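You operate a simulated robot arm through the tools that you are given. There is no shell and no other tool. Be economical: measure what you need, move in short steps, check, and stop when the job is done.

The job below is to be done with a simulated robot arm. You get a single attempt, and the scene is never put back.

## Task
Put the small green glove pack from the glove tray on the top of the front bench. Then open the basket gate, take the test glass labelled "N6" from the top of the carton table and put it in the inside of the hoist basket, then shut the gate. Then take the tall beaker on the top of the carton table and put it away on the can ledge. Then fetch the cardboard tube and stand it on the spot 2 of the small pallet. Then put the slim bottle on the second shelf from the bottom of the wall rack away on the top of the rusty table. Then open the upper glove drawer. The order counts. Set down upright: test glass, tall beaker, cardboard tube, slim bottle.

The check looks at the end state, three seconds after you hand in, the way a careful person would. Anything else that was tipped, shoved, dropped, spilled or broken makes it a failure.

## Robot
A 6-joint arm with a fingered hand on a trunk, on a base that drives. Base frame: it is fixed to the floor where the robot stands at the start and does not move with it; the origin is under the middle of the robot, x ahead of it, y to its left, z up; the surface under the hand at the start is at about z = 72. Readings come in cm, degrees, newtons and seconds.
With the tool pointing down near the work surface it reaches from about 20 to 54 cm from the robot's upright axis, wherever it stands. Its first joint turns from -166.0 to 166.0 degrees. Places, roughly: basket gate [170, 370, 70]; can ledge [-730, 100, 50]; cardboard tube (5x5x11 cm) [-60, 820, 80]; green glove pack [50, 0, 75]; inside of the hoist basket [190, 370, 60]; slim bottle (6x6x20 cm) [180, 160, 90]; spot 2 of the small pallet (17x16 cm) [-110, 814, 78]; tall beaker [-100, 525, 75]; test glass [-125, 500, 75]; top of the front bench [-70, -60, 80]; top of the rusty table [-160, 150, 80]; upper glove drawer [180, 120, 100]. Payload 3.1 kg.
The tool frame sits at the grasp point between the pads (the TCP): z along the fingers, y along the line on which they close. The tips reach 2.2 cm beyond it. The gripper opens to 13.2 cm. The gripper's body begins 6 cm behind the TCP. The gripper is a hand of 4 fingers: y runs from the thumb to the fingers, the wrist lies at [0, 0, -21.8] in the tool frame.
Orientation is that of the tool frame in the base frame, as a unit quaternion [x, y, z, w]. With the fingers straight down and closing along the base's y, the tool's x points along the base's -x, its y along +y and its z along -z.

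## Interface
- The arm moves only by the tool jog_arm. Its argument "deltas" is a list of rows, each a list of 6 numbers: the shift along the tool's x, y, z in cm, then the turn, a rotation vector about the tool's x, y, z in degrees. In form: [[dx, dy, dz, rx, ry, rz], ...]. A call has 1 to 12 rows; each row is the pose to reach, as a shift and turn from the pose commanded when the call began, along the tool's axes at that moment. A row lasts 0.2 s, in which the tool goes at most 5 cm and 8.6 degrees; a call with a longer step from one row to the next is refused whole. Where a pose cannot be reached the arm comes as near as it can. A force on the tool above 40 N (or 10 N above the force at the start of the call, whichever is more), or a blocked arm, ends the call early, and 0.2 s more pass. In this call time passes only in rows, and 0.2 s behind the last. The reply holds the time, the measured pose of the TCP, the force on the tool along the base axes, the opening and the grip force, in the units named above and with some noise, with the torque about the TCP (base axes, N m) and any sound that the robot's microphone picked up.
- Cameras (640 x 400 px; columns grow to the right, rows downward): "scene" is now at [-1.24, 11.01, 155.13]; the picture's right is [-0.59, -0.80, 0.00], its down [-0.72, 0.53, -0.44] and it looks along [0.35, -0.26, -0.90] (base axes); focal length 278 px, centre (320, 200). "wrist" rides on the gripper at [5.3, -5.3, -8.4] in the tool frame; the picture's right is [0.71, 0.71, 0.00], its down [-0.53, 0.53, -0.67] and it looks along [-0.47, 0.47, 0.74] (tool axes); focal length 247 px, centre (320, 200). There is no depth. A picture from a camera that has moved, and an enlarged one, comes with that camera's place and axes in the base frame and with its lens.
- get_image(camera): a new picture of that camera. The clock stands still meanwhile.
- lift_body(by): slides the trunk up (or, below 0, down) by that many cm; the arm and the scene camera ride with it, the base frame stays. It gives what a move gives, with no picture.
- roll_base(legs): drives the robot by 1 to 6 legs, each [ahead, left, turn to the left] in cm, cm and degrees, along the robot's own axes; the way and the turn of a leg run together, so that a leg with both is an arc; at most 150 cm and 180 degrees a leg. The arm and the cameras ride along, it lands a little off, and it stops where it bumps. It gives what a move gives.
- set_fingers(finger1, finger2, finger3, thumb_bend): sets how far each is bent, from 0 (flat) to 1 (curled in); at 0.3 the hand is open as for a grip, at 0.7 the pads meet at the TCP. One left out holds its place. A second passes; each finger stops where it meets its share of the squeeze, and holds until it gets a number again. It is the only way to open and close the hand. It gives what a move gives, with no picture; readings hold the bend of each and the force on the fingers (four entries, about 0 where the hand has none), thumb and palm.
- turn_head(pan, tilt): turns the head with the scene camera to pan (to the left, within 155 degrees either way) and tilt (down, from -29 to 69), counted from straight ahead of the robot. It gives what a move gives.
- close_up(camera, box): a new picture of the part [left, top, right, bottom] of that camera's present view, enlarged. The clock stands still meanwhile.
- close_job(): hands the job in; it is judged then, once.

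Go step by step. Nothing tells you exact positions but the pictures and the camera data: compare them with the known pose of the tool, close in by small moves and look again before you grip or let go. The budget is 196 turns and 166 pictures, counting those below and the enlarged ones. Unless the task says otherwise, let go and move clear before handing in, and close with one line.

The tools are called as name(argument=value, ...) on one line, values as JSON. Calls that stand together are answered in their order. jog_arm: Moves the arm, as the interface text tells. Its arguments: {"type":"object","properties":{"deltas":{"type":"array","items":{"type":"array","items":{"type":"number"}}}},"required":["deltas"]} The other tools are called the same way: lift_body (by) slides the trunk up or down; set_fingers (finger1, finger2, finger3, thumb_bend) moves the fingers one by one; roll_base (legs) drives the base; turn_head (pan, tilt) turns the head that bears the scene camera; get_image (camera) takes a picture; close_up (camera, box) takes an enlarged picture of a part of a camera's view; close_job () hands the job in.

At the start:

```text
time_s: 0.0
tool_pos: [39.41, 4.99, 102.58]
orientation: [-0.002, 1.0, -0.001, -0.001]
wrist_force: [-1.0, -0.1, -0.4]
torque: [-0.02, 0.03, 0.0]
opening: 13.2
gripper_force: 0.0
shape: jaw
bend: [0.3, 0.3, 0.3, 0.3]
finger forces: [0.1, 0.1, 0.0, 0.0, 0.0, 0.0]
trunk travel left (down, up): [-25.0, 13.6]
robot x, y, heading: [-0.18, -0.21, 0.1]
head pan, tilt: [-36.5, 63.9]
```

scene: 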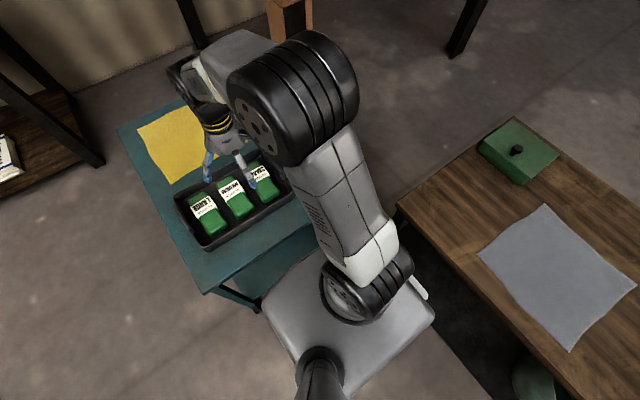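
wrist: 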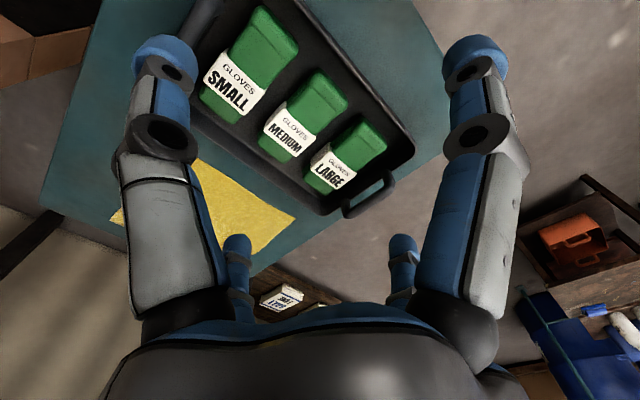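

I see a glove tray with SMALL, MEDIUM and LARGE packs under the hand; SMALL looks to be near [46.5, -1, 75]. I'll look closer to confirm this before moving.

close_up(camera="wrist", box=[170, 0, 430, 220])

close_up(camera="scene", box=[130, 90, 350, 260])

```text
1.82 times, centred on (300, 110) of wrist
camera zoom: at [34.02, -0.27, 111.0], right [-0.71, 0.71, 0.0], down [0.53, 0.53, 0.67], along [0.47, 0.47, -0.75], focal length 449 px, centre (356, 364)
```

zoom: 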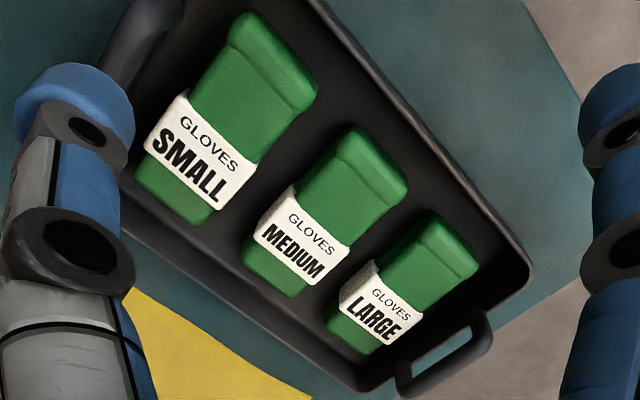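

```text
2.35 times, centred on (240, 175) of scene
camera zoom: at [-1.24, 11.01, 155.13], right [-0.59, -0.8, 0.0], down [-0.72, 0.53, -0.44], along [0.35, -0.26, -0.9], focal length 654 px, centre (508, 259)
```

zoom: 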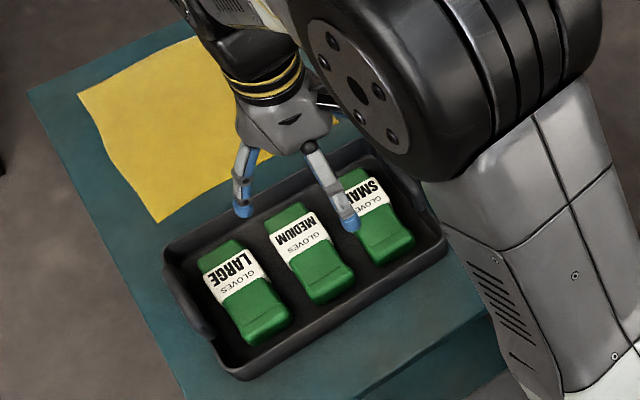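

SMALL's top centre comes out near [46, -1, 77], with its long side along x. The hand seems to have four digits in a cross, so I'll set the fingers one at a time to learn which is which.

set_fingers(finger1=0.0, finger2=0.45)

get_image(camera="wrist")

close_up(camera="scene", box=[130, 20, 370, 210])

```text
time_s: 1.0
tool_pos: [39.41, 5.09, 102.53]
orientation: [-0.001, 1.0, -0.001, -0.001]
wrist_force: [0.4, 1.1, -0.3]
torque: [0.01, 0.04, -0.05]
opening: 10.85
gripper_force: 0.0
shape: fingers
bend: [0.01, 0.45, 0.3, 0.3]
finger forces: [0.0, 0.1, 0.1, 0.0, 0.0, 0.1]
trunk travel left (down, up): [-25.0, 13.6]
robot x, y, heading: [-0.24, 0.2, -0.0]
head pan, tilt: [-36.5, 63.9]
```

```text
161 pictures are left
camera wrist: at [34.02, -0.27, 111.0], right [-0.71, 0.71, 0.0], down [0.53, 0.53, 0.67], along [0.47, 0.47, -0.75], focal length 247 px, centre (320, 200)
```

wrist: 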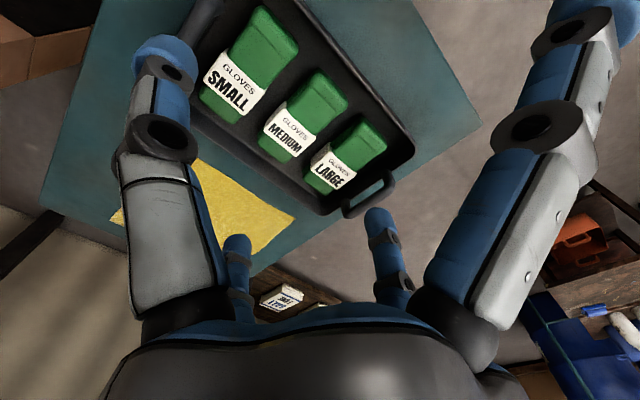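

```text
2.11 times, centred on (250, 115) of scene
camera zoom: at [-1.24, 11.01, 155.13], right [-0.59, -0.8, 0.0], down [-0.72, 0.53, -0.44], along [0.35, -0.26, -0.9], focal length 585 px, centre (467, 379)
```

zoom: 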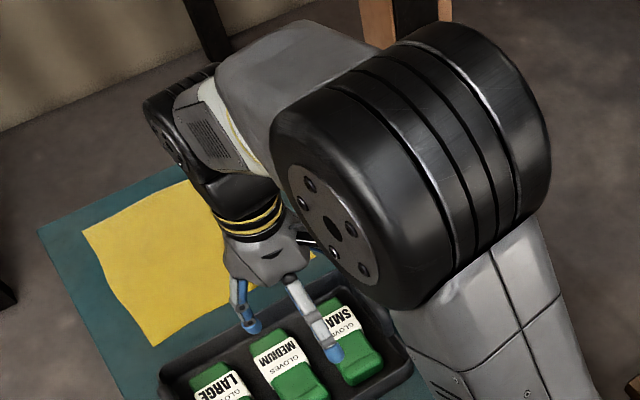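

Finger 1 is on tool +x, finger 2 on +y and finger 3 on -x. I'll curl 1 and 3 to see whether they get out of the way for a thumb–finger 2 pinch.

set_fingers(finger1=1.0, finger3=1.0, finger2=0.4, thumb_bend=0.4)

get_image(camera="wrist")

close_up(camera="scene", box=[170, 70, 330, 220])

```text
time_s: 2.0
tool_pos: [39.4, 5.19, 102.47]
orientation: [-0.002, 1.0, -0.001, -0.001]
wrist_force: [-0.4, -0.3, -0.7]
torque: [-0.01, -0.01, 0.01]
opening: 5.09
gripper_force: 0.0
shape: fingers
bend: [0.91, 0.4, 1.0, 0.4]
finger forces: [0.0, 0.0, 0.0, 0.1, 0.0, 0.1]
trunk travel left (down, up): [-25.0, 13.6]
robot x, y, heading: [0.05, -0.18, 0.2]
head pan, tilt: [-36.5, 63.9]
```

```text
159 pictures are left
camera wrist: at [34.02, -0.27, 111.0], right [-0.71, 0.71, 0.0], down [0.53, 0.53, 0.67], along [0.47, 0.47, -0.75], focal length 247 px, centre (320, 200)
```

wrist: 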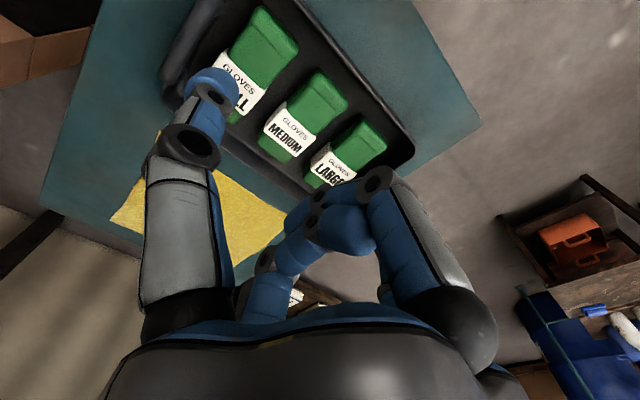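

```text
2.67 times, centred on (250, 145) of scene
camera zoom: at [-1.24, 11.01, 155.13], right [-0.59, -0.8, 0.0], down [-0.72, 0.53, -0.44], along [0.35, -0.26, -0.9], focal length 741 px, centre (507, 347)
```

zoom: 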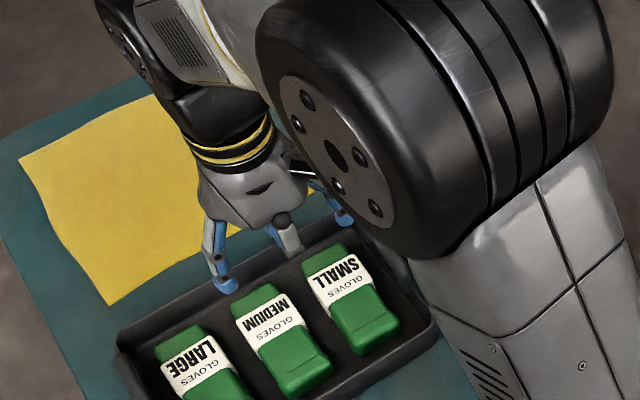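

Fingers 1 and 3 now curl up to about 1.5 cm above the TCP, so a thumb–finger 2 pinch works. I'll move above SMALL at [47, -0.9, 86].

jog_arm(deltas=[[-1.9, -1.5, 4, 0, 0, 0], [-3.8, -3, 8, 0, 0, 0], [-5.7, -4.5, 12, 0, 0, 0], [-7.6, -6.0, 16.5, 0, 0, 0]])

get_image(camera="wrist")

close_up(camera="scene", box=[170, 100, 330, 250])

```text
refused: row 4 steps farther than a row can; nothing moved
```

```text
157 pictures are left
camera wrist: at [34.02, -0.27, 111.0], right [-0.71, 0.71, 0.0], down [0.53, 0.53, 0.67], along [0.47, 0.47, -0.75], focal length 247 px, centre (320, 200)
```

wrist: 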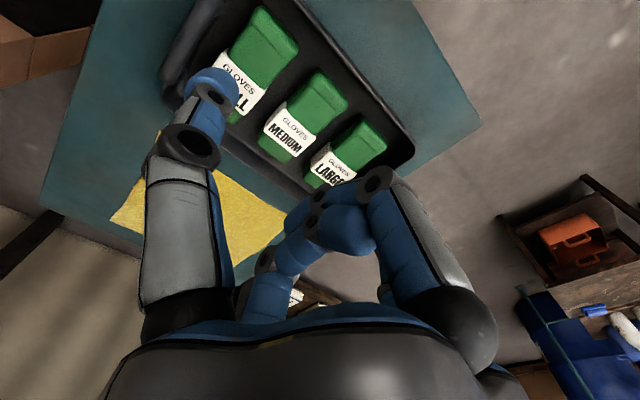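

```text
2.67 times, centred on (250, 175) of scene
camera zoom: at [-1.24, 11.01, 155.13], right [-0.59, -0.8, 0.0], down [-0.72, 0.53, -0.44], along [0.35, -0.26, -0.9], focal length 741 px, centre (507, 267)
```

zoom: 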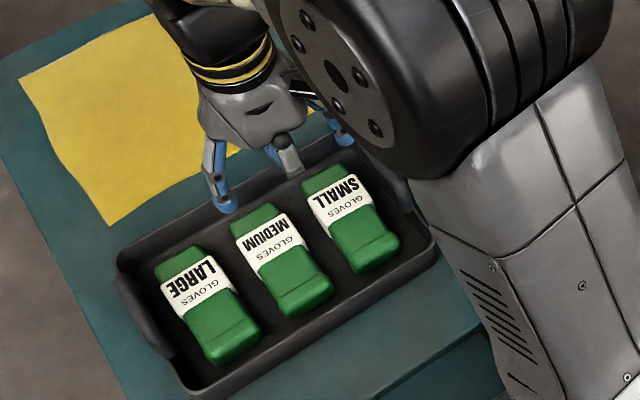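

The move was refused because one step was too long, so nothing moved. I'll repeat it with smaller steps.

jog_arm(deltas=[[-1.6, -1.2, 3.3, 0, 0, 0], [-3.2, -2.4, 6.6, 0, 0, 0], [-4.8, -3.6, 9.9, 0, 0, 0], [-6.4, -4.8, 13.2, 0, 0, 0], [-7.6, -6.0, 16.5, 0, 0, 0]])

get_image(camera="wrist")

close_up(camera="scene", box=[170, 100, 330, 250])

```text
time_s: 3.2
tool_pos: [46.95, -1.05, 85.95]
orientation: [0.0, 1.0, -0.001, 0.0]
wrist_force: [-0.5, 0.3, 0.3]
torque: [-0.01, 0.01, 0.03]
opening: 5.09
gripper_force: 0.1
shape: fingers
bend: [0.91, 0.4, 1.0, 0.4]
finger forces: [0.0, 0.1, 0.0, 0.0, 0.1, 0.0]
trunk travel left (down, up): [-25.0, 13.6]
robot x, y, heading: [-0.2, -0.18, 0.1]
head pan, tilt: [-36.5, 63.9]
```

```text
155 pictures are left
camera wrist: at [41.65, -6.36, 94.4], right [-0.71, 0.71, 0.0], down [0.53, 0.53, 0.67], along [0.47, 0.47, -0.75], focal length 247 px, centre (320, 200)
```

wrist: 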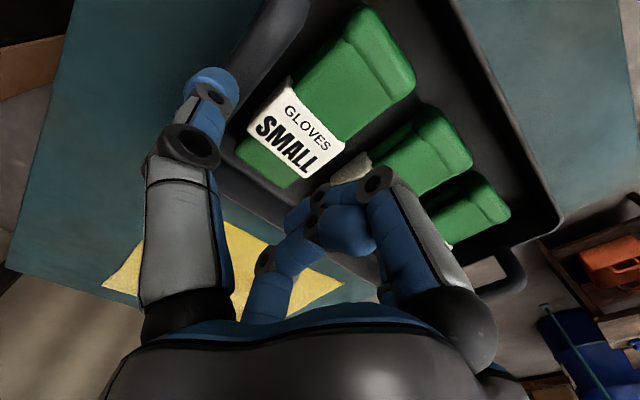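

```text
2.67 times, centred on (250, 175) of scene
camera zoom: at [-1.16, 10.98, 155.13], right [-0.59, -0.8, 0.0], down [-0.72, 0.53, -0.44], along [0.35, -0.26, -0.9], focal length 741 px, centre (507, 267)
```

zoom: 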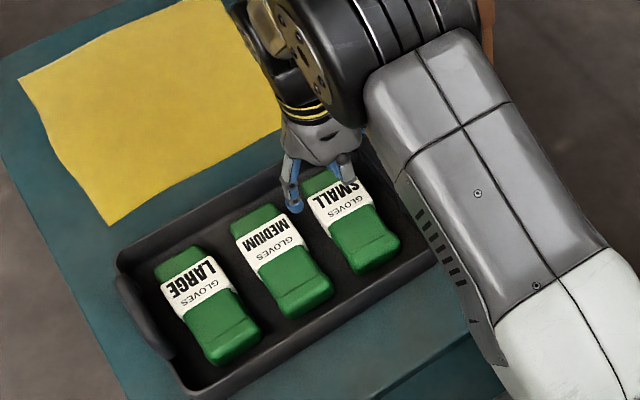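

The tool is centred over SMALL, which is about 5.7 cm wide and centred at y≈-0.9. The gaps beside it are tight, so I'll narrow the fingers first and then descend.

set_fingers(finger2=0.48, thumb_bend=0.48)

jog_arm(deltas=[[0, 0, 2.5, 0, 0, 0], [0, 0, 5, 0, 0, 0]])

get_image(camera="wrist")

close_up(camera="scene", box=[210, 130, 290, 205])

```text
time_s: 4.2
tool_pos: [46.9, -0.89, 86.0]
orientation: [-0.001, 1.0, -0.001, -0.001]
wrist_force: [0.4, -0.5, 0.0]
torque: [-0.01, -0.01, -0.02]
opening: 4.04
gripper_force: 0.2
shape: fingers
bend: [0.91, 0.48, 1.0, 0.48]
finger forces: [0.0, 0.0, 0.0, 0.1, 0.0, 0.0]
trunk travel left (down, up): [-25.0, 13.6]
robot x, y, heading: [-0.25, -0.03, 0.1]
head pan, tilt: [-36.5, 63.9]
```

```text
time_s: 4.8
tool_pos: [47.1, -0.93, 81.04]
orientation: [-0.001, 1.0, 0.0, -0.001]
wrist_force: [0.8, 3.0, 0.0]
torque: [-0.04, 0.0, 0.01]
opening: 3.87
gripper_force: 1.1
shape: fingers
bend: [0.91, 0.48, 1.0, 0.49]
finger forces: [0.0, 0.1, 0.1, 0.0, 2.7, 0.1]
trunk travel left (down, up): [-25.0, 13.6]
robot x, y, heading: [-0.01, 0.2, -0.0]
head pan, tilt: [-36.5, 63.9]
```

```text
153 pictures are left
camera wrist: at [41.63, -6.25, 89.48], right [-0.71, 0.71, 0.0], down [0.53, 0.53, 0.67], along [0.47, 0.47, -0.75], focal length 247 px, centre (320, 200)
```

wrist: 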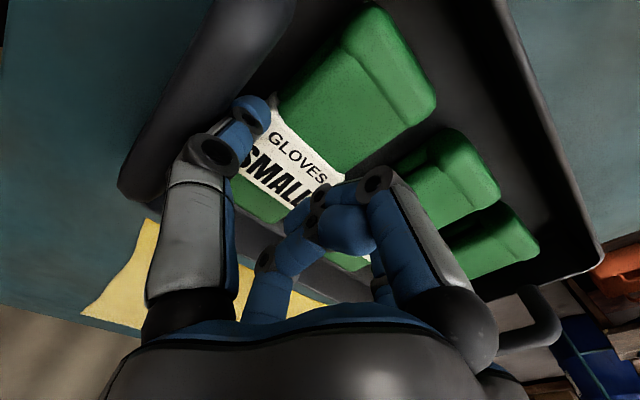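

```text
5.33 times, centred on (250, 168) of scene
camera zoom: at [-1.23, 11.05, 155.13], right [-0.59, -0.8, 0.0], down [-0.72, 0.53, -0.44], along [0.35, -0.26, -0.9], focal length 1481 px, centre (693, 373)
```

zoom: 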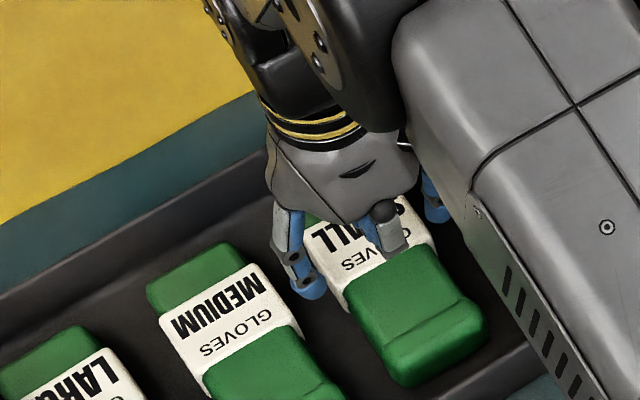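

The thumb felt 2.7 N, probably from the tray rim. I'll look closer before going on.

close_up(camera="wrist", box=[120, 0, 460, 210])

```text
1.88 times, centred on (290, 105) of wrist
camera zoom: at [41.63, -6.25, 89.48], right [-0.71, 0.71, 0.0], down [0.53, 0.53, 0.67], along [0.47, 0.47, -0.75], focal length 465 px, centre (376, 379)
```

zoom: 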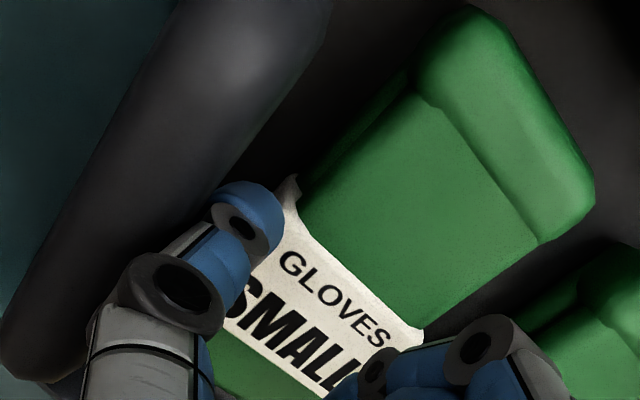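

The tray rim is at y≈-6.2 and the pack's left edge at about -3.8, so the thumb knuckle is brushing the rim. I'll back up a little, shift +y, bend the thumb more, then descend.

jog_arm(deltas=[[0, 0, -1.5, 0, 0, 0], [0, 0.5, -1.5, 0, 0, 0]])

set_fingers(thumb_bend=0.51, finger2=0.48)

jog_arm(deltas=[[0, 0, 1.5, 0, 0, 0], [0, 0, 3, 0, 0, 0]])

close_up(camera="wrist", box=[120, 0, 460, 210])

close_up(camera="scene", box=[210, 130, 290, 205])

```text
time_s: 5.4
tool_pos: [47.05, -0.47, 82.61]
orientation: [-0.001, 1.0, -0.001, -0.002]
wrist_force: [0.3, 0.4, -0.9]
torque: [-0.01, -0.02, -0.03]
opening: 4.04
gripper_force: 0.1
shape: fingers
bend: [0.91, 0.48, 1.0, 0.48]
finger forces: [0.0, 0.0, 0.0, 0.0, 0.0, 0.0]
trunk travel left (down, up): [-25.0, 13.6]
robot x, y, heading: [0.08, 0.38, 0.1]
head pan, tilt: [-36.5, 63.9]
```

```text
time_s: 6.4
tool_pos: [46.99, -0.57, 82.49]
orientation: [-0.001, 1.0, -0.001, -0.002]
wrist_force: [0.5, -0.3, 0.1]
torque: [0.01, 0.04, 0.02]
opening: 3.69
gripper_force: 0.1
shape: fingers
bend: [0.91, 0.48, 1.0, 0.51]
finger forces: [0.0, 0.0, 0.0, 0.1, 0.0, 0.0]
trunk travel left (down, up): [-25.0, 13.6]
robot x, y, heading: [-0.03, 0.13, -0.2]
head pan, tilt: [-36.5, 63.9]
```

```text
time_s: 7.0
tool_pos: [46.85, -0.42, 79.55]
orientation: [-0.002, 1.0, -0.001, 0.0]
wrist_force: [0.2, 0.4, 0.0]
torque: [0.0, -0.02, -0.03]
opening: 3.71
gripper_force: 0.0
shape: fingers
bend: [0.91, 0.48, 1.0, 0.51]
finger forces: [0.1, 0.1, 0.0, 0.0, 0.0, 0.0]
trunk travel left (down, up): [-25.0, 13.6]
robot x, y, heading: [-0.57, 0.03, -0.3]
head pan, tilt: [-36.5, 63.9]
```

```text
1.88 times, centred on (290, 105) of wrist
camera zoom: at [41.6, -5.81, 87.99], right [-0.71, 0.71, 0.0], down [0.53, 0.53, 0.67], along [0.47, 0.47, -0.75], focal length 465 px, centre (376, 379)
```

zoom: 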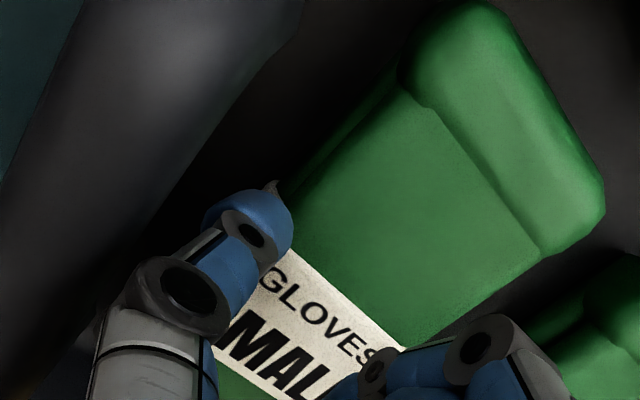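

```text
5.33 times, centred on (250, 168) of scene
camera zoom: at [-1.22, 11.01, 155.13], right [-0.59, -0.8, 0.0], down [-0.72, 0.53, -0.44], along [0.35, -0.26, -0.9], focal length 1481 px, centre (693, 373)
```

zoom: 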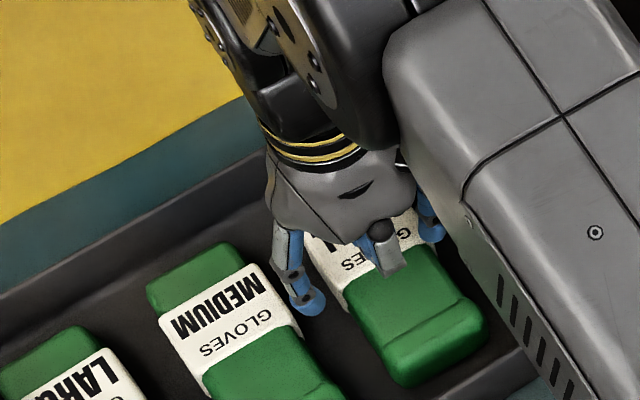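

The fingers are clear now, and the pack centre comes out at y≈-1.2. I'll shift -0.3 in y, descend to z≈76.3 and grip gently.

jog_arm(deltas=[[0, -0.3, 0.5, 0, 0, 0], [0, -0.3, 1.8, 0, 0, 0], [0, -0.3, 3.2, 0, 0, 0]])

close_up(camera="wrist", box=[120, 0, 460, 210])

```text
time_s: 7.6
tool_pos: [47.21, -0.76, 78.54]
orientation: [-0.001, 1.0, -0.001, 0.004]
wrist_force: [-9.4, 4.9, 26.5]
torque: [-1.23, 0.13, -0.41]
opening: 3.61
gripper_force: 16.5
shape: fingers
bend: [0.91, 0.48, 1.0, 0.51]
finger forces: [0.1, 0.0, 0.1, 0.0, 32.5, 0.0]
trunk travel left (down, up): [-25.0, 13.6]
robot x, y, heading: [-0.22, 0.3, -0.1]
head pan, tilt: [-36.5, 63.9]
stopped in row 3: the force on the tool passed its limit at 49 N (the readings are from after the stop); the commanded pose is now the measured one
```

```text
1.88 times, centred on (290, 105) of wrist
camera zoom: at [41.75, -6.0, 87.07], right [-0.71, 0.71, -0.01], down [0.52, 0.53, 0.67], along [0.48, 0.47, -0.74], focal length 465 px, centre (376, 379)
```

zoom: 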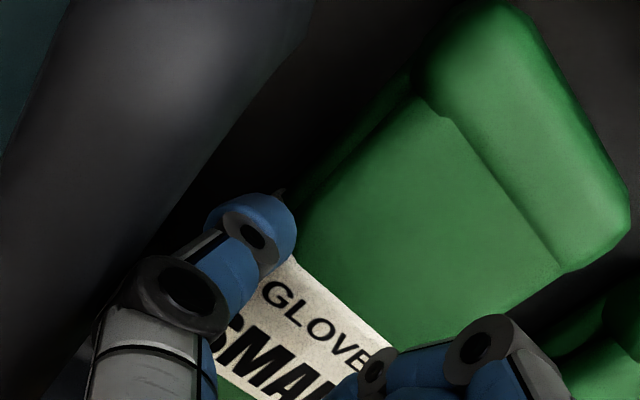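

The thumb tip landed on SMALL's shoulder, because its lower sides bulge out to y≈-4.5. I'll ease the pressure and drag the pack about 1.2 cm toward +y to make room for the thumb.

jog_arm(deltas=[[0, 0.0, -0.3, 0, 0, 0], [0, 0.4, -0.3, 0, 0, 0], [0, 0.8, -0.3, 0, 0, 0], [0, 1.3, -0.3, 0, 0, 0]])

close_up(camera="wrist", box=[120, 0, 460, 210])

close_up(camera="scene", box=[210, 130, 290, 205])

```text
time_s: 8.6
tool_pos: [47.27, 0.5, 78.6]
orientation: [-0.001, 1.0, -0.001, 0.004]
wrist_force: [-2.0, -4.9, 7.6]
torque: [-0.47, 0.09, -0.12]
opening: 4.28
gripper_force: 4.0
shape: fingers
bend: [0.91, 0.48, 1.0, 0.47]
finger forces: [0.0, 0.0, 0.0, 0.0, 8.2, 0.0]
trunk travel left (down, up): [-25.0, 13.6]
robot x, y, heading: [0.0, 0.14, 0.0]
head pan, tilt: [-36.5, 63.9]
```

```text
1.88 times, centred on (290, 105) of wrist
camera zoom: at [41.82, -4.81, 87.15], right [-0.71, 0.71, -0.01], down [0.52, 0.53, 0.67], along [0.48, 0.47, -0.74], focal length 465 px, centre (376, 379)
```

zoom: 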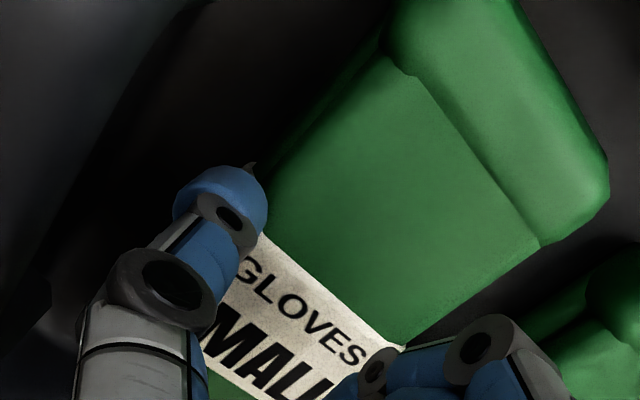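

```text
5.33 times, centred on (250, 168) of scene
camera zoom: at [-1.35, 10.95, 155.13], right [-0.59, -0.8, 0.0], down [-0.72, 0.53, -0.44], along [0.35, -0.26, -0.9], focal length 1481 px, centre (693, 373)
```

zoom: 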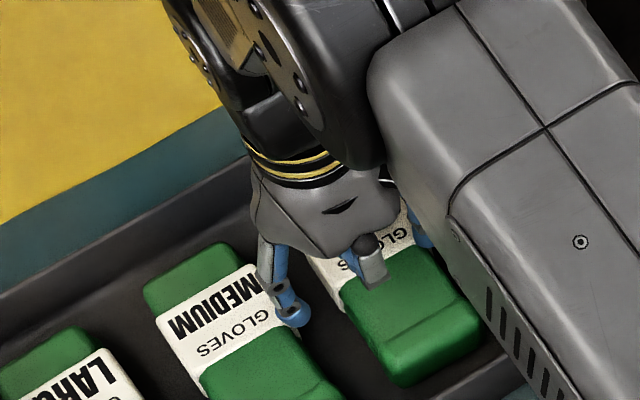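

The pack moved only about 0.4 cm. I'll curl finger 2 out of the way and keep dragging with the thumb.

set_fingers(finger2=1.0)

jog_arm(deltas=[[0, 0.4, 0.1, 0, 0, 0], [0, 0.8, 0.1, 0, 0, 0], [0, 1.2, 0.1, 0, 0, 0], [0, 1.6, 0.1, 0, 0, 0]])

close_up(camera="wrist", box=[120, 0, 460, 210])

close_up(camera="scene", box=[210, 130, 290, 205])

```text
time_s: 9.6
tool_pos: [47.23, 0.46, 78.73]
orientation: [-0.001, 1.0, -0.002, 0.003]
wrist_force: [-1.5, -3.2, 8.2]
torque: [-0.43, 0.04, -0.05]
opening: 4.37
gripper_force: 4.1
shape: fingers
bend: [0.93, 0.81, 1.0, 0.47]
finger forces: [0.0, 0.1, 0.0, 0.0, 7.7, 0.0]
trunk travel left (down, up): [-25.0, 13.6]
robot x, y, heading: [0.01, 0.04, -0.0]
head pan, tilt: [-36.5, 63.9]
```

```text
time_s: 10.6
tool_pos: [47.28, 2.14, 78.6]
orientation: [-0.002, 1.0, -0.001, 0.005]
wrist_force: [-0.7, -7.2, 13.5]
torque: [-0.78, -0.01, 0.0]
opening: 4.69
gripper_force: 6.5
shape: fingers
bend: [0.93, 0.81, 1.0, 0.45]
finger forces: [0.0, 0.0, 0.1, 0.0, 12.9, 0.1]
trunk travel left (down, up): [-25.0, 13.6]
robot x, y, heading: [-0.24, 0.06, -0.1]
head pan, tilt: [-36.5, 63.9]
```

```text
1.88 times, centred on (290, 105) of wrist
camera zoom: at [41.78, -3.19, 87.07], right [-0.71, 0.71, -0.01], down [0.52, 0.53, 0.67], along [0.48, 0.47, -0.74], focal length 465 px, centre (376, 379)
```

zoom: 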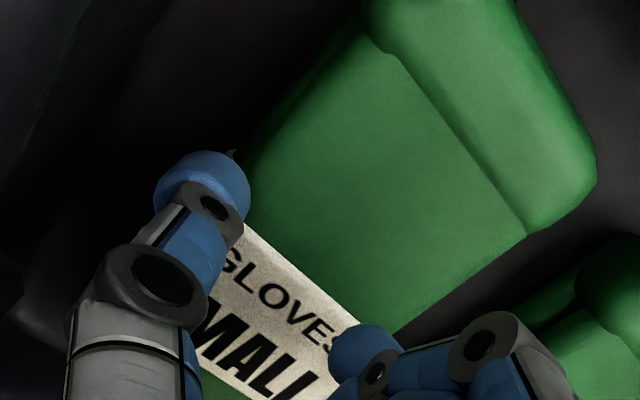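

```text
5.33 times, centred on (250, 168) of scene
camera zoom: at [-1.38, 10.91, 155.14], right [-0.59, -0.8, 0.0], down [-0.72, 0.53, -0.44], along [0.35, -0.26, -0.9], focal length 1481 px, centre (693, 373)
```

zoom: 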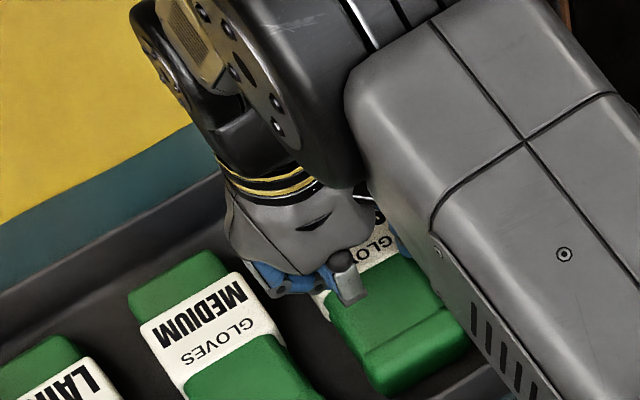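

The pack did not slide; the tray itself shifted about 1.2 cm toward +y. I'll drag it back the same way and check against the earlier pictures.

jog_arm(deltas=[[0, -0.5, 0, 0, 0, 0], [0, -1.0, 0, 0, 0, 0], [0, -1.5, 0, 0, 0, 0], [0, -2.0, 0, 0, 0, 0], [0, -2.4, 0, 0, 0, 0]])

close_up(camera="scene", box=[210, 130, 290, 205])

```text
time_s: 11.8
tool_pos: [47.22, -0.18, 78.7]
orientation: [-0.001, 1.0, -0.001, 0.005]
wrist_force: [0.4, 8.5, 16.7]
torque: [-0.88, -0.01, -0.02]
opening: 3.54
gripper_force: 12.2
shape: fingers
bend: [0.93, 0.81, 1.0, 0.53]
finger forces: [0.1, 0.0, 0.0, 0.0, 23.4, 0.1]
trunk travel left (down, up): [-25.0, 13.6]
robot x, y, heading: [0.19, 0.2, -0.0]
head pan, tilt: [-36.5, 63.9]
```

```text
5.33 times, centred on (250, 168) of scene
camera zoom: at [-1.44, 11.17, 155.12], right [-0.59, -0.8, 0.0], down [-0.72, 0.53, -0.44], along [0.35, -0.26, -0.9], focal length 1481 px, centre (693, 373)
```

zoom: 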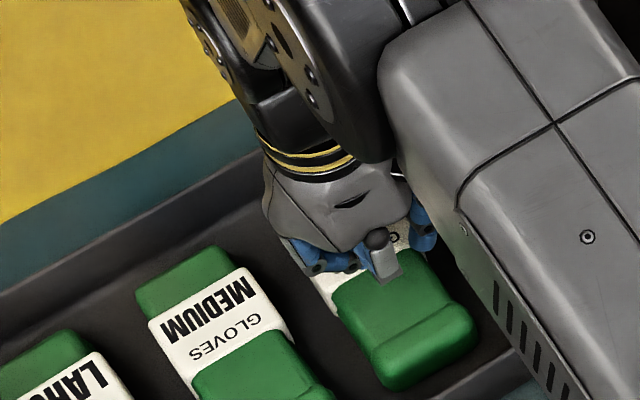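

The tray still sits about 0.9 cm off in +y, so I'll drag it back further.

jog_arm(deltas=[[0, -0.4, 0, 0, 0, 0], [0, -0.8, 0, 0, 0, 0], [0, -1.1, 0, 0, 0, 0]])

close_up(camera="scene", box=[210, 130, 290, 205])

```text
time_s: 12.6
tool_pos: [47.23, -1.2, 78.64]
orientation: [-0.001, 1.0, -0.002, 0.004]
wrist_force: [-0.6, 9.0, 15.7]
torque: [-0.89, -0.02, 0.01]
opening: 3.53
gripper_force: 11.5
shape: fingers
bend: [0.93, 0.81, 1.0, 0.53]
finger forces: [0.0, 0.1, 0.1, 0.0, 23.3, 0.0]
trunk travel left (down, up): [-25.0, 13.6]
robot x, y, heading: [-0.14, 0.1, -0.2]
head pan, tilt: [-36.5, 63.9]
```

```text
5.33 times, centred on (250, 168) of scene
camera zoom: at [-1.44, 11.18, 155.12], right [-0.59, -0.8, 0.0], down [-0.72, 0.53, -0.44], along [0.35, -0.26, -0.9], focal length 1481 px, centre (693, 373)
```

zoom: 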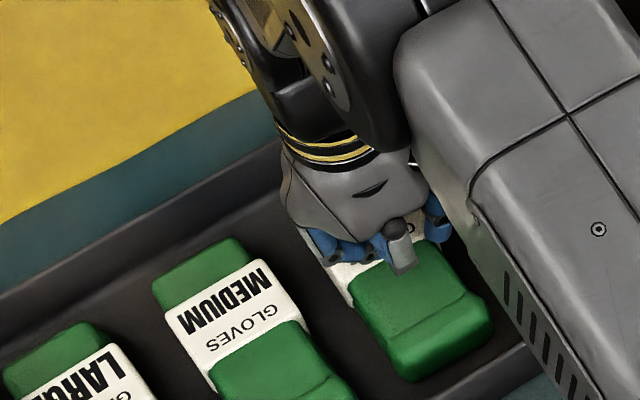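

The tray is back where it started. I'll lift and move to x≈45.2, off the label's thickness, with a slightly larger -y offset so the thumb fits, then check.

jog_arm(deltas=[[0, 0, -1.5, 0, 0, 0], [0, 0, -3, 0, 0, 0], [2.0, 0.0, -3, 0, 0, 0]])

set_fingers(finger2=0.48, thumb_bend=0.51)

jog_arm(deltas=[[0, 0, 1.2, 0, 0, 0], [0, 0, 2.4, 0, 0, 0]])

close_up(camera="wrist", box=[120, 0, 460, 210])

```text
time_s: 13.4
tool_pos: [45.18, -1.17, 81.54]
orientation: [-0.001, 1.0, -0.001, 0.003]
wrist_force: [0.0, 0.7, -0.2]
torque: [0.0, 0.0, 0.03]
opening: 3.76
gripper_force: 0.2
shape: fingers
bend: [0.93, 0.81, 1.0, 0.51]
finger forces: [0.1, 0.0, 0.0, 0.0, 0.0, 0.0]
trunk travel left (down, up): [-25.0, 13.6]
robot x, y, heading: [0.19, -0.22, 0.2]
head pan, tilt: [-36.5, 63.9]
```

```text
time_s: 14.4
tool_pos: [45.29, -1.27, 81.57]
orientation: [0.0, 1.0, -0.001, 0.004]
wrist_force: [0.1, 0.0, 0.4]
torque: [-0.02, 0.0, -0.03]
opening: 3.74
gripper_force: 0.2
shape: fingers
bend: [0.93, 0.48, 1.0, 0.51]
finger forces: [0.1, 0.0, 0.1, 0.0, 0.0, 0.0]
trunk travel left (down, up): [-25.0, 13.6]
robot x, y, heading: [-0.02, -0.28, -0.0]
head pan, tilt: [-36.5, 63.9]
```

```text
time_s: 15.0
tool_pos: [45.38, -1.35, 79.14]
orientation: [-0.001, 1.0, 0.0, 0.003]
wrist_force: [1.2, 0.0, 0.8]
torque: [0.0, -0.02, 0.0]
opening: 3.74
gripper_force: 0.6
shape: fingers
bend: [0.93, 0.48, 1.0, 0.51]
finger forces: [0.0, 0.1, 0.0, 0.1, 0.2, 0.0]
trunk travel left (down, up): [-25.0, 13.6]
robot x, y, heading: [0.14, 0.31, -0.0]
head pan, tilt: [-36.5, 63.9]
```

```text
1.88 times, centred on (290, 105) of wrist
camera zoom: at [39.87, -6.6, 87.57], right [-0.71, 0.71, -0.01], down [0.52, 0.53, 0.67], along [0.48, 0.47, -0.74], focal length 465 px, centre (376, 379)
```

zoom: 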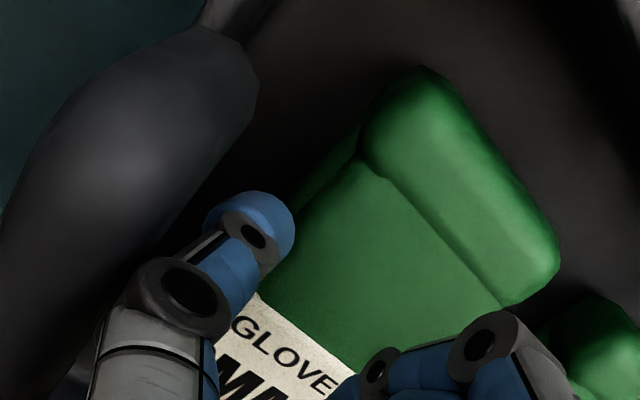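

The thumb tip now clears the pack edge by about 0.2 cm and the wall by about 0.4 cm. I'll descend in small steps.

jog_arm(deltas=[[0, 0, 0.7, 0, 0, 0], [0, 0, 1.4, 0, 0, 0], [0, 0, 2.1, 0, 0, 0], [0, 0, 2.8, 0, 0, 0]])

close_up(camera="wrist", box=[120, 0, 460, 210])

```text
time_s: 16.0
tool_pos: [45.18, -1.37, 76.37]
orientation: [-0.001, 1.0, 0.0, 0.002]
wrist_force: [0.4, -0.7, 0.6]
torque: [-0.02, -0.01, 0.02]
opening: 3.85
gripper_force: 0.7
shape: fingers
bend: [0.93, 0.48, 1.0, 0.51]
finger forces: [0.1, 0.0, 0.0, 0.1, 0.7, 0.1]
trunk travel left (down, up): [-25.0, 13.6]
robot x, y, heading: [-0.1, -0.05, -0.2]
head pan, tilt: [-36.5, 63.9]
```

```text
1.88 times, centred on (290, 105) of wrist
camera zoom: at [39.86, -6.64, 84.79], right [-0.71, 0.71, -0.01], down [0.52, 0.53, 0.67], along [0.48, 0.47, -0.74], focal length 465 px, centre (376, 379)
```

zoom: 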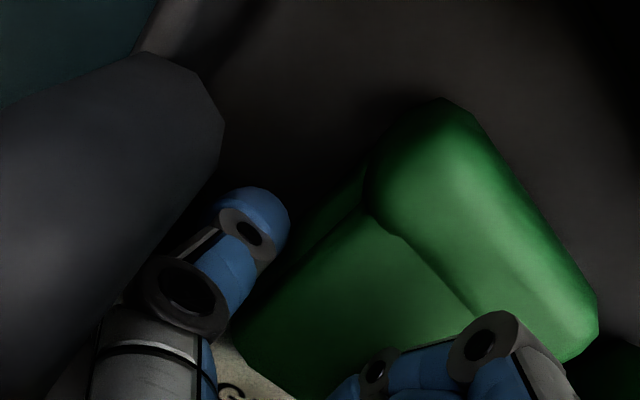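

The thumb is in the gap and nothing is forced. Closing the thumb and finger 2.

set_fingers(finger2=0.75, thumb_bend=0.75)

jog_arm(deltas=[[0, 0, -2, 0, 0, 0], [0, 0, -5, 0, 0, 0]])

get_image(camera="wrist")

close_up(camera="scene", box=[170, 100, 330, 250])

```text
time_s: 17.0
tool_pos: [45.28, -1.38, 76.37]
orientation: [0.0, 1.0, -0.001, 0.004]
wrist_force: [-0.5, -0.7, 0.6]
torque: [-0.04, 0.01, 0.03]
opening: 2.51
gripper_force: 13.5
shape: fingers
bend: [0.93, 0.43, 1.0, 0.63]
finger forces: [0.1, 13.8, 0.0, 0.0, 13.3, 0.0]
trunk travel left (down, up): [-25.0, 13.6]
robot x, y, heading: [-0.15, -0.18, 0.0]
head pan, tilt: [-36.5, 63.9]
```

```text
time_s: 17.6
tool_pos: [45.22, -1.28, 81.29]
orientation: [-0.001, 1.0, -0.001, 0.004]
wrist_force: [0.3, -0.1, -1.3]
torque: [0.02, 0.01, 0.02]
opening: 2.5
gripper_force: 13.7
shape: fingers
bend: [0.93, 0.43, 1.0, 0.63]
finger forces: [0.1, 13.3, 0.1, 0.1, 13.3, 0.1]
trunk travel left (down, up): [-25.0, 13.6]
robot x, y, heading: [-0.34, -0.19, -0.3]
head pan, tilt: [-36.5, 63.9]
```

```text
139 pictures are left
camera wrist: at [39.74, -6.62, 89.77], right [-0.71, 0.71, -0.01], down [0.52, 0.53, 0.67], along [0.48, 0.47, -0.74], focal length 247 px, centre (320, 200)
```

wrist: 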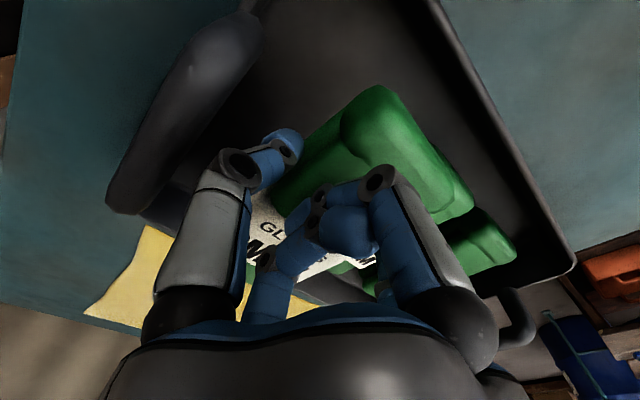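

```text
2.67 times, centred on (250, 175) of scene
camera zoom: at [-1.27, 11.02, 155.13], right [-0.59, -0.8, 0.0], down [-0.72, 0.53, -0.44], along [0.35, -0.26, -0.9], focal length 741 px, centre (507, 267)
```

zoom: 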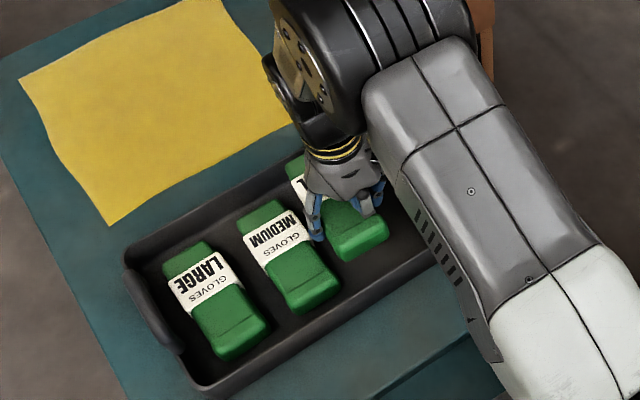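

SMALL is held and lifted; the tray sits only a little off its start. I'll raise it further and look to the right at what I take to be the front bench.

jog_arm(deltas=[[0, 0, -5, 0, 0, 0], [0, 0, -10, 0, 0, 0], [0, 0, -14, 0, 0, 0]])

turn_head(pan=-110, tilt=40)

get_image(camera="scene")

get_image(camera="wrist")

```text
time_s: 18.4
tool_pos: [45.22, -1.31, 95.53]
orientation: [-0.001, 1.0, 0.0, 0.003]
wrist_force: [-0.8, 0.3, -0.5]
torque: [-0.02, 0.01, 0.01]
opening: 2.48
gripper_force: 13.5
shape: fingers
bend: [0.93, 0.43, 1.0, 0.63]
finger forces: [0.0, 13.4, 0.0, 0.0, 13.3, 0.1]
trunk travel left (down, up): [-25.0, 13.6]
robot x, y, heading: [0.01, 0.09, 0.2]
head pan, tilt: [-36.5, 63.9]
```

```text
time_s: 19.9
tool_pos: [45.31, -1.16, 95.41]
orientation: [-0.001, 1.0, -0.001, 0.003]
wrist_force: [0.0, -0.1, -1.1]
torque: [0.0, -0.01, -0.01]
opening: 2.46
gripper_force: 13.6
shape: fingers
bend: [0.93, 0.43, 1.0, 0.63]
finger forces: [0.1, 13.3, 0.1, 0.0, 13.4, 0.1]
trunk travel left (down, up): [-25.0, 13.6]
robot x, y, heading: [-0.37, 0.02, -0.1]
head pan, tilt: [-110.0, 40.0]
```

```text
137 pictures are left
camera scene: at [-9.11, 6.71, 158.25], right [-0.94, 0.34, 0.0], down [0.22, 0.6, -0.77], along [-0.26, -0.72, -0.64], focal length 278 px, centre (320, 200)
```

scene: 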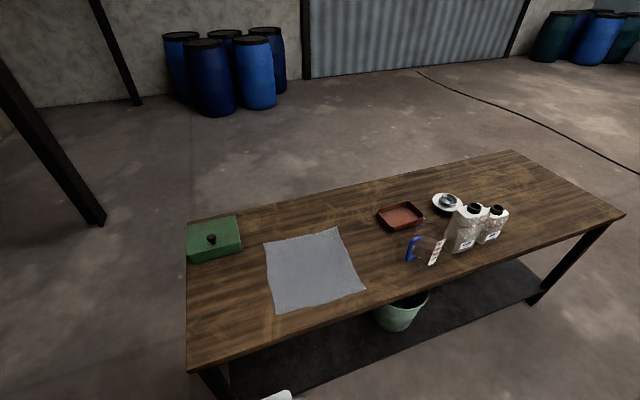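

```text
136 pictures are left
camera wrist: at [39.88, -6.56, 103.86], right [-0.71, 0.71, -0.01], down [0.52, 0.53, 0.67], along [0.48, 0.47, -0.74], focal length 247 px, centre (320, 200)
```

wrist: 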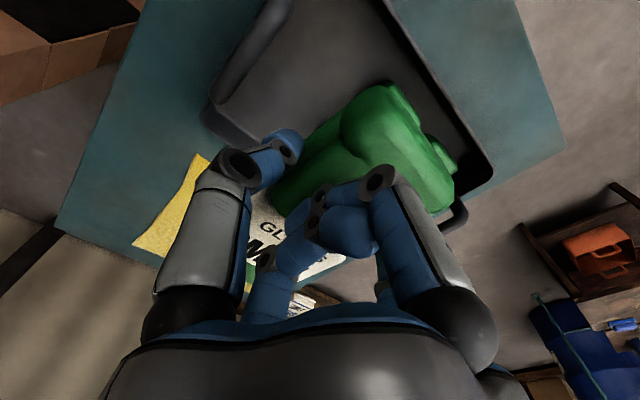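

The wooden bench on the right is the front bench, with a free area around [0, -42] between its end and the gray mat. I'll swing the pack over there at height.

jog_arm(deltas=[[2.5, -4, -0.5, 0, 0, 0], [5, -8, -1, 0, 0, 0], [7.5, -12, -1.5, 0, 0, 0], [10, -16, -1.5, 0, 0, 0], [12.5, -20, -1.5, 0, 0, 0], [15, -24, -1.5, 0, 0, 0]])

jog_arm(deltas=[[4.3, -2.4, 0, 0, 0, 0], [8.6, -4.8, 0, 0, 0, 0], [12.9, -7.2, 0, 0, 0, 0], [17.2, -9.6, 0, 0, 0, 0], [21.5, -12, 0, 0, 0, 0], [25.8, -14.4, 0, 0, 0, 0], [30, -16.8, 0, 0, 0, 0]])

get_image(camera="scene")

get_image(camera="wrist")

```text
time_s: 21.3
tool_pos: [30.28, -25.43, 96.84]
orientation: [-0.001, 1.0, 0.0, 0.004]
wrist_force: [0.6, -0.1, -0.5]
torque: [-0.02, 0.01, 0.0]
opening: 2.48
gripper_force: 13.6
shape: fingers
bend: [0.93, 0.43, 1.0, 0.63]
finger forces: [0.0, 13.3, 0.0, 0.0, 13.1, 0.1]
trunk travel left (down, up): [-25.0, 13.6]
robot x, y, heading: [0.09, -0.24, -0.0]
head pan, tilt: [-110.0, 40.0]
```

```text
time_s: 22.9
tool_pos: [4.42, -41.66, 96.09]
orientation: [0.013, 1.0, -0.004, -0.015]
wrist_force: [-0.6, -0.6, -1.6]
torque: [0.01, 0.01, 0.03]
opening: 2.46
gripper_force: 13.3
shape: fingers
bend: [0.93, 0.43, 1.0, 0.63]
finger forces: [0.0, 13.2, 0.0, 0.0, 13.2, 0.0]
out of reach, approached as far as the arm can: row 6, 7
trunk travel left (down, up): [-25.0, 13.6]
robot x, y, heading: [-0.55, 0.4, -0.1]
head pan, tilt: [-110.0, 40.0]
```

```text
135 pictures are left
camera scene: at [-9.22, 6.6, 158.25], right [-0.94, 0.34, 0.0], down [0.22, 0.6, -0.77], along [-0.26, -0.72, -0.64], focal length 278 px, centre (320, 200)
```

scene: 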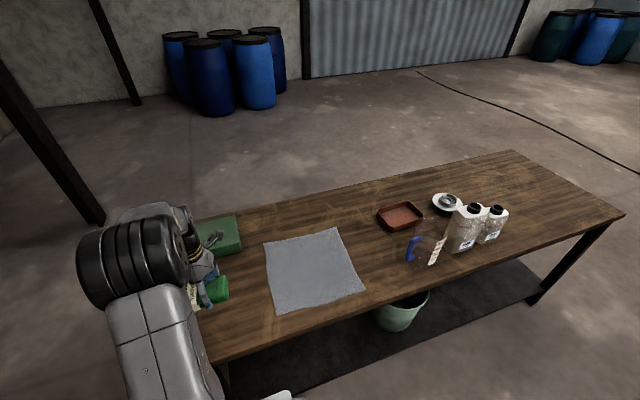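

```text
134 pictures are left
camera wrist: at [-0.75, -46.85, 104.75], right [-0.69, 0.73, 0.02], down [0.56, 0.52, 0.65], along [0.46, 0.46, -0.76], focal length 247 px, centre (320, 200)
```

wrist: 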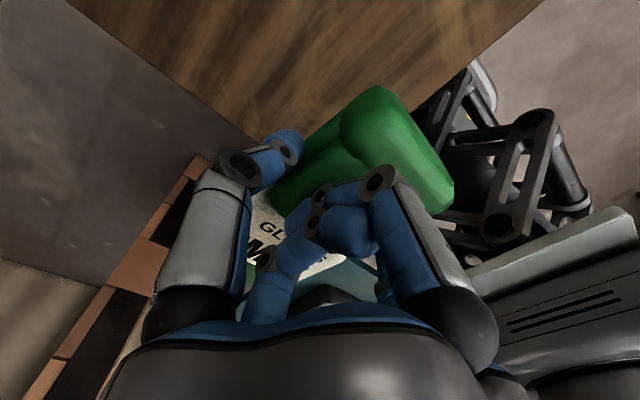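

The wrist is near a joint limit there. I'll turn the hand clockwise about 60° while shifting to x≈-1, y≈-42.

jog_arm(deltas=[[0, 0, 0, 0, 0, 8.5], [0, 0, 0, 0, 0, 17], [1, 0, 0, 0, 0, 25.5], [2, 0, 0, 0, 0, 34], [3, 0, 0, 0, 0, 42.5], [4.5, 0, 0, 0, 0, 51], [5.5, -0.5, 0, 0, 0, 59.5]])

get_image(camera="scene")

get_image(camera="wrist")

```text
time_s: 24.5
tool_pos: [-1.06, -42.07, 96.3]
orientation: [0.497, 0.868, 0.001, 0.004]
wrist_force: [-0.3, -0.6, -0.7]
torque: [0.0, 0.04, 0.01]
opening: 2.48
gripper_force: 13.3
shape: fingers
bend: [0.93, 0.43, 1.0, 0.63]
finger forces: [0.0, 13.2, 0.0, 0.0, 13.2, 0.1]
trunk travel left (down, up): [-25.0, 13.6]
robot x, y, heading: [-0.25, 0.29, 0.1]
head pan, tilt: [-110.0, 40.0]
```

```text
133 pictures are left
camera scene: at [-9.16, 6.66, 158.25], right [-0.94, 0.34, 0.0], down [0.22, 0.6, -0.77], along [-0.26, -0.72, -0.64], focal length 278 px, centre (320, 200)
```

scene: 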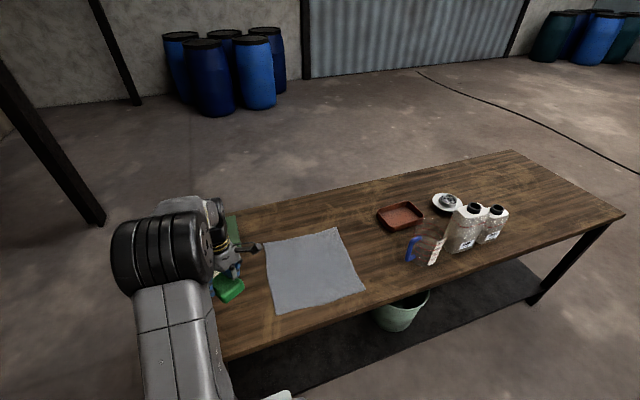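

```text
132 pictures are left
camera wrist: at [-8.45, -40.18, 104.63], right [0.25, 0.97, 0.0], down [0.72, -0.19, 0.67], along [0.65, -0.17, -0.74], focal length 247 px, centre (320, 200)
```

wrist: 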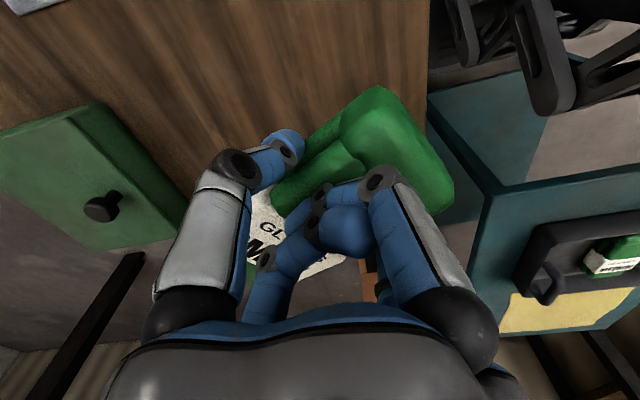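

The pack is over clear bench top with TCP at [-1, -42]. I'll lower it in stages, feeling for contact near z≈84.

jog_arm(deltas=[[0, 0, 4, 0, 0, 0], [0, 0, 8, 0, 0, 0], [0, 0, 10, 0, 0, 0]])

close_up(camera="scene", box=[160, 200, 320, 340])

```text
time_s: 25.3
tool_pos: [-0.91, -42.22, 86.11]
orientation: [0.496, 0.869, 0.002, 0.003]
wrist_force: [0.4, -0.9, -0.7]
torque: [0.02, 0.03, 0.01]
opening: 2.47
gripper_force: 13.4
shape: fingers
bend: [0.93, 0.43, 1.0, 0.63]
finger forces: [0.0, 13.2, 0.1, 0.0, 13.2, 0.0]
trunk travel left (down, up): [-25.0, 13.6]
robot x, y, heading: [-0.09, 0.28, 0.1]
head pan, tilt: [-110.0, 40.0]
```

```text
2.86 times, centred on (240, 270) of scene
camera zoom: at [-9.15, 6.65, 158.25], right [-0.94, 0.34, 0.0], down [0.22, 0.6, -0.77], along [-0.26, -0.72, -0.64], focal length 794 px, centre (549, 0)
```

zoom: 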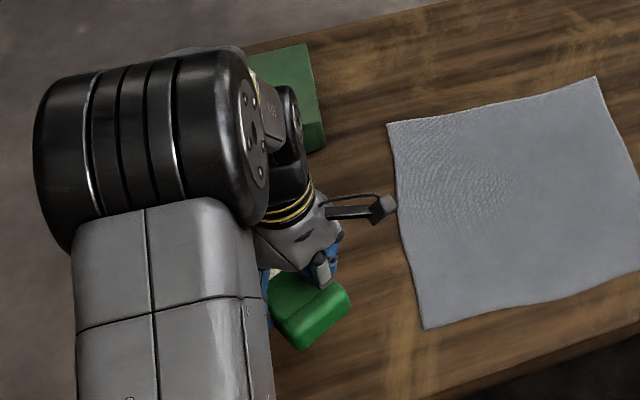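

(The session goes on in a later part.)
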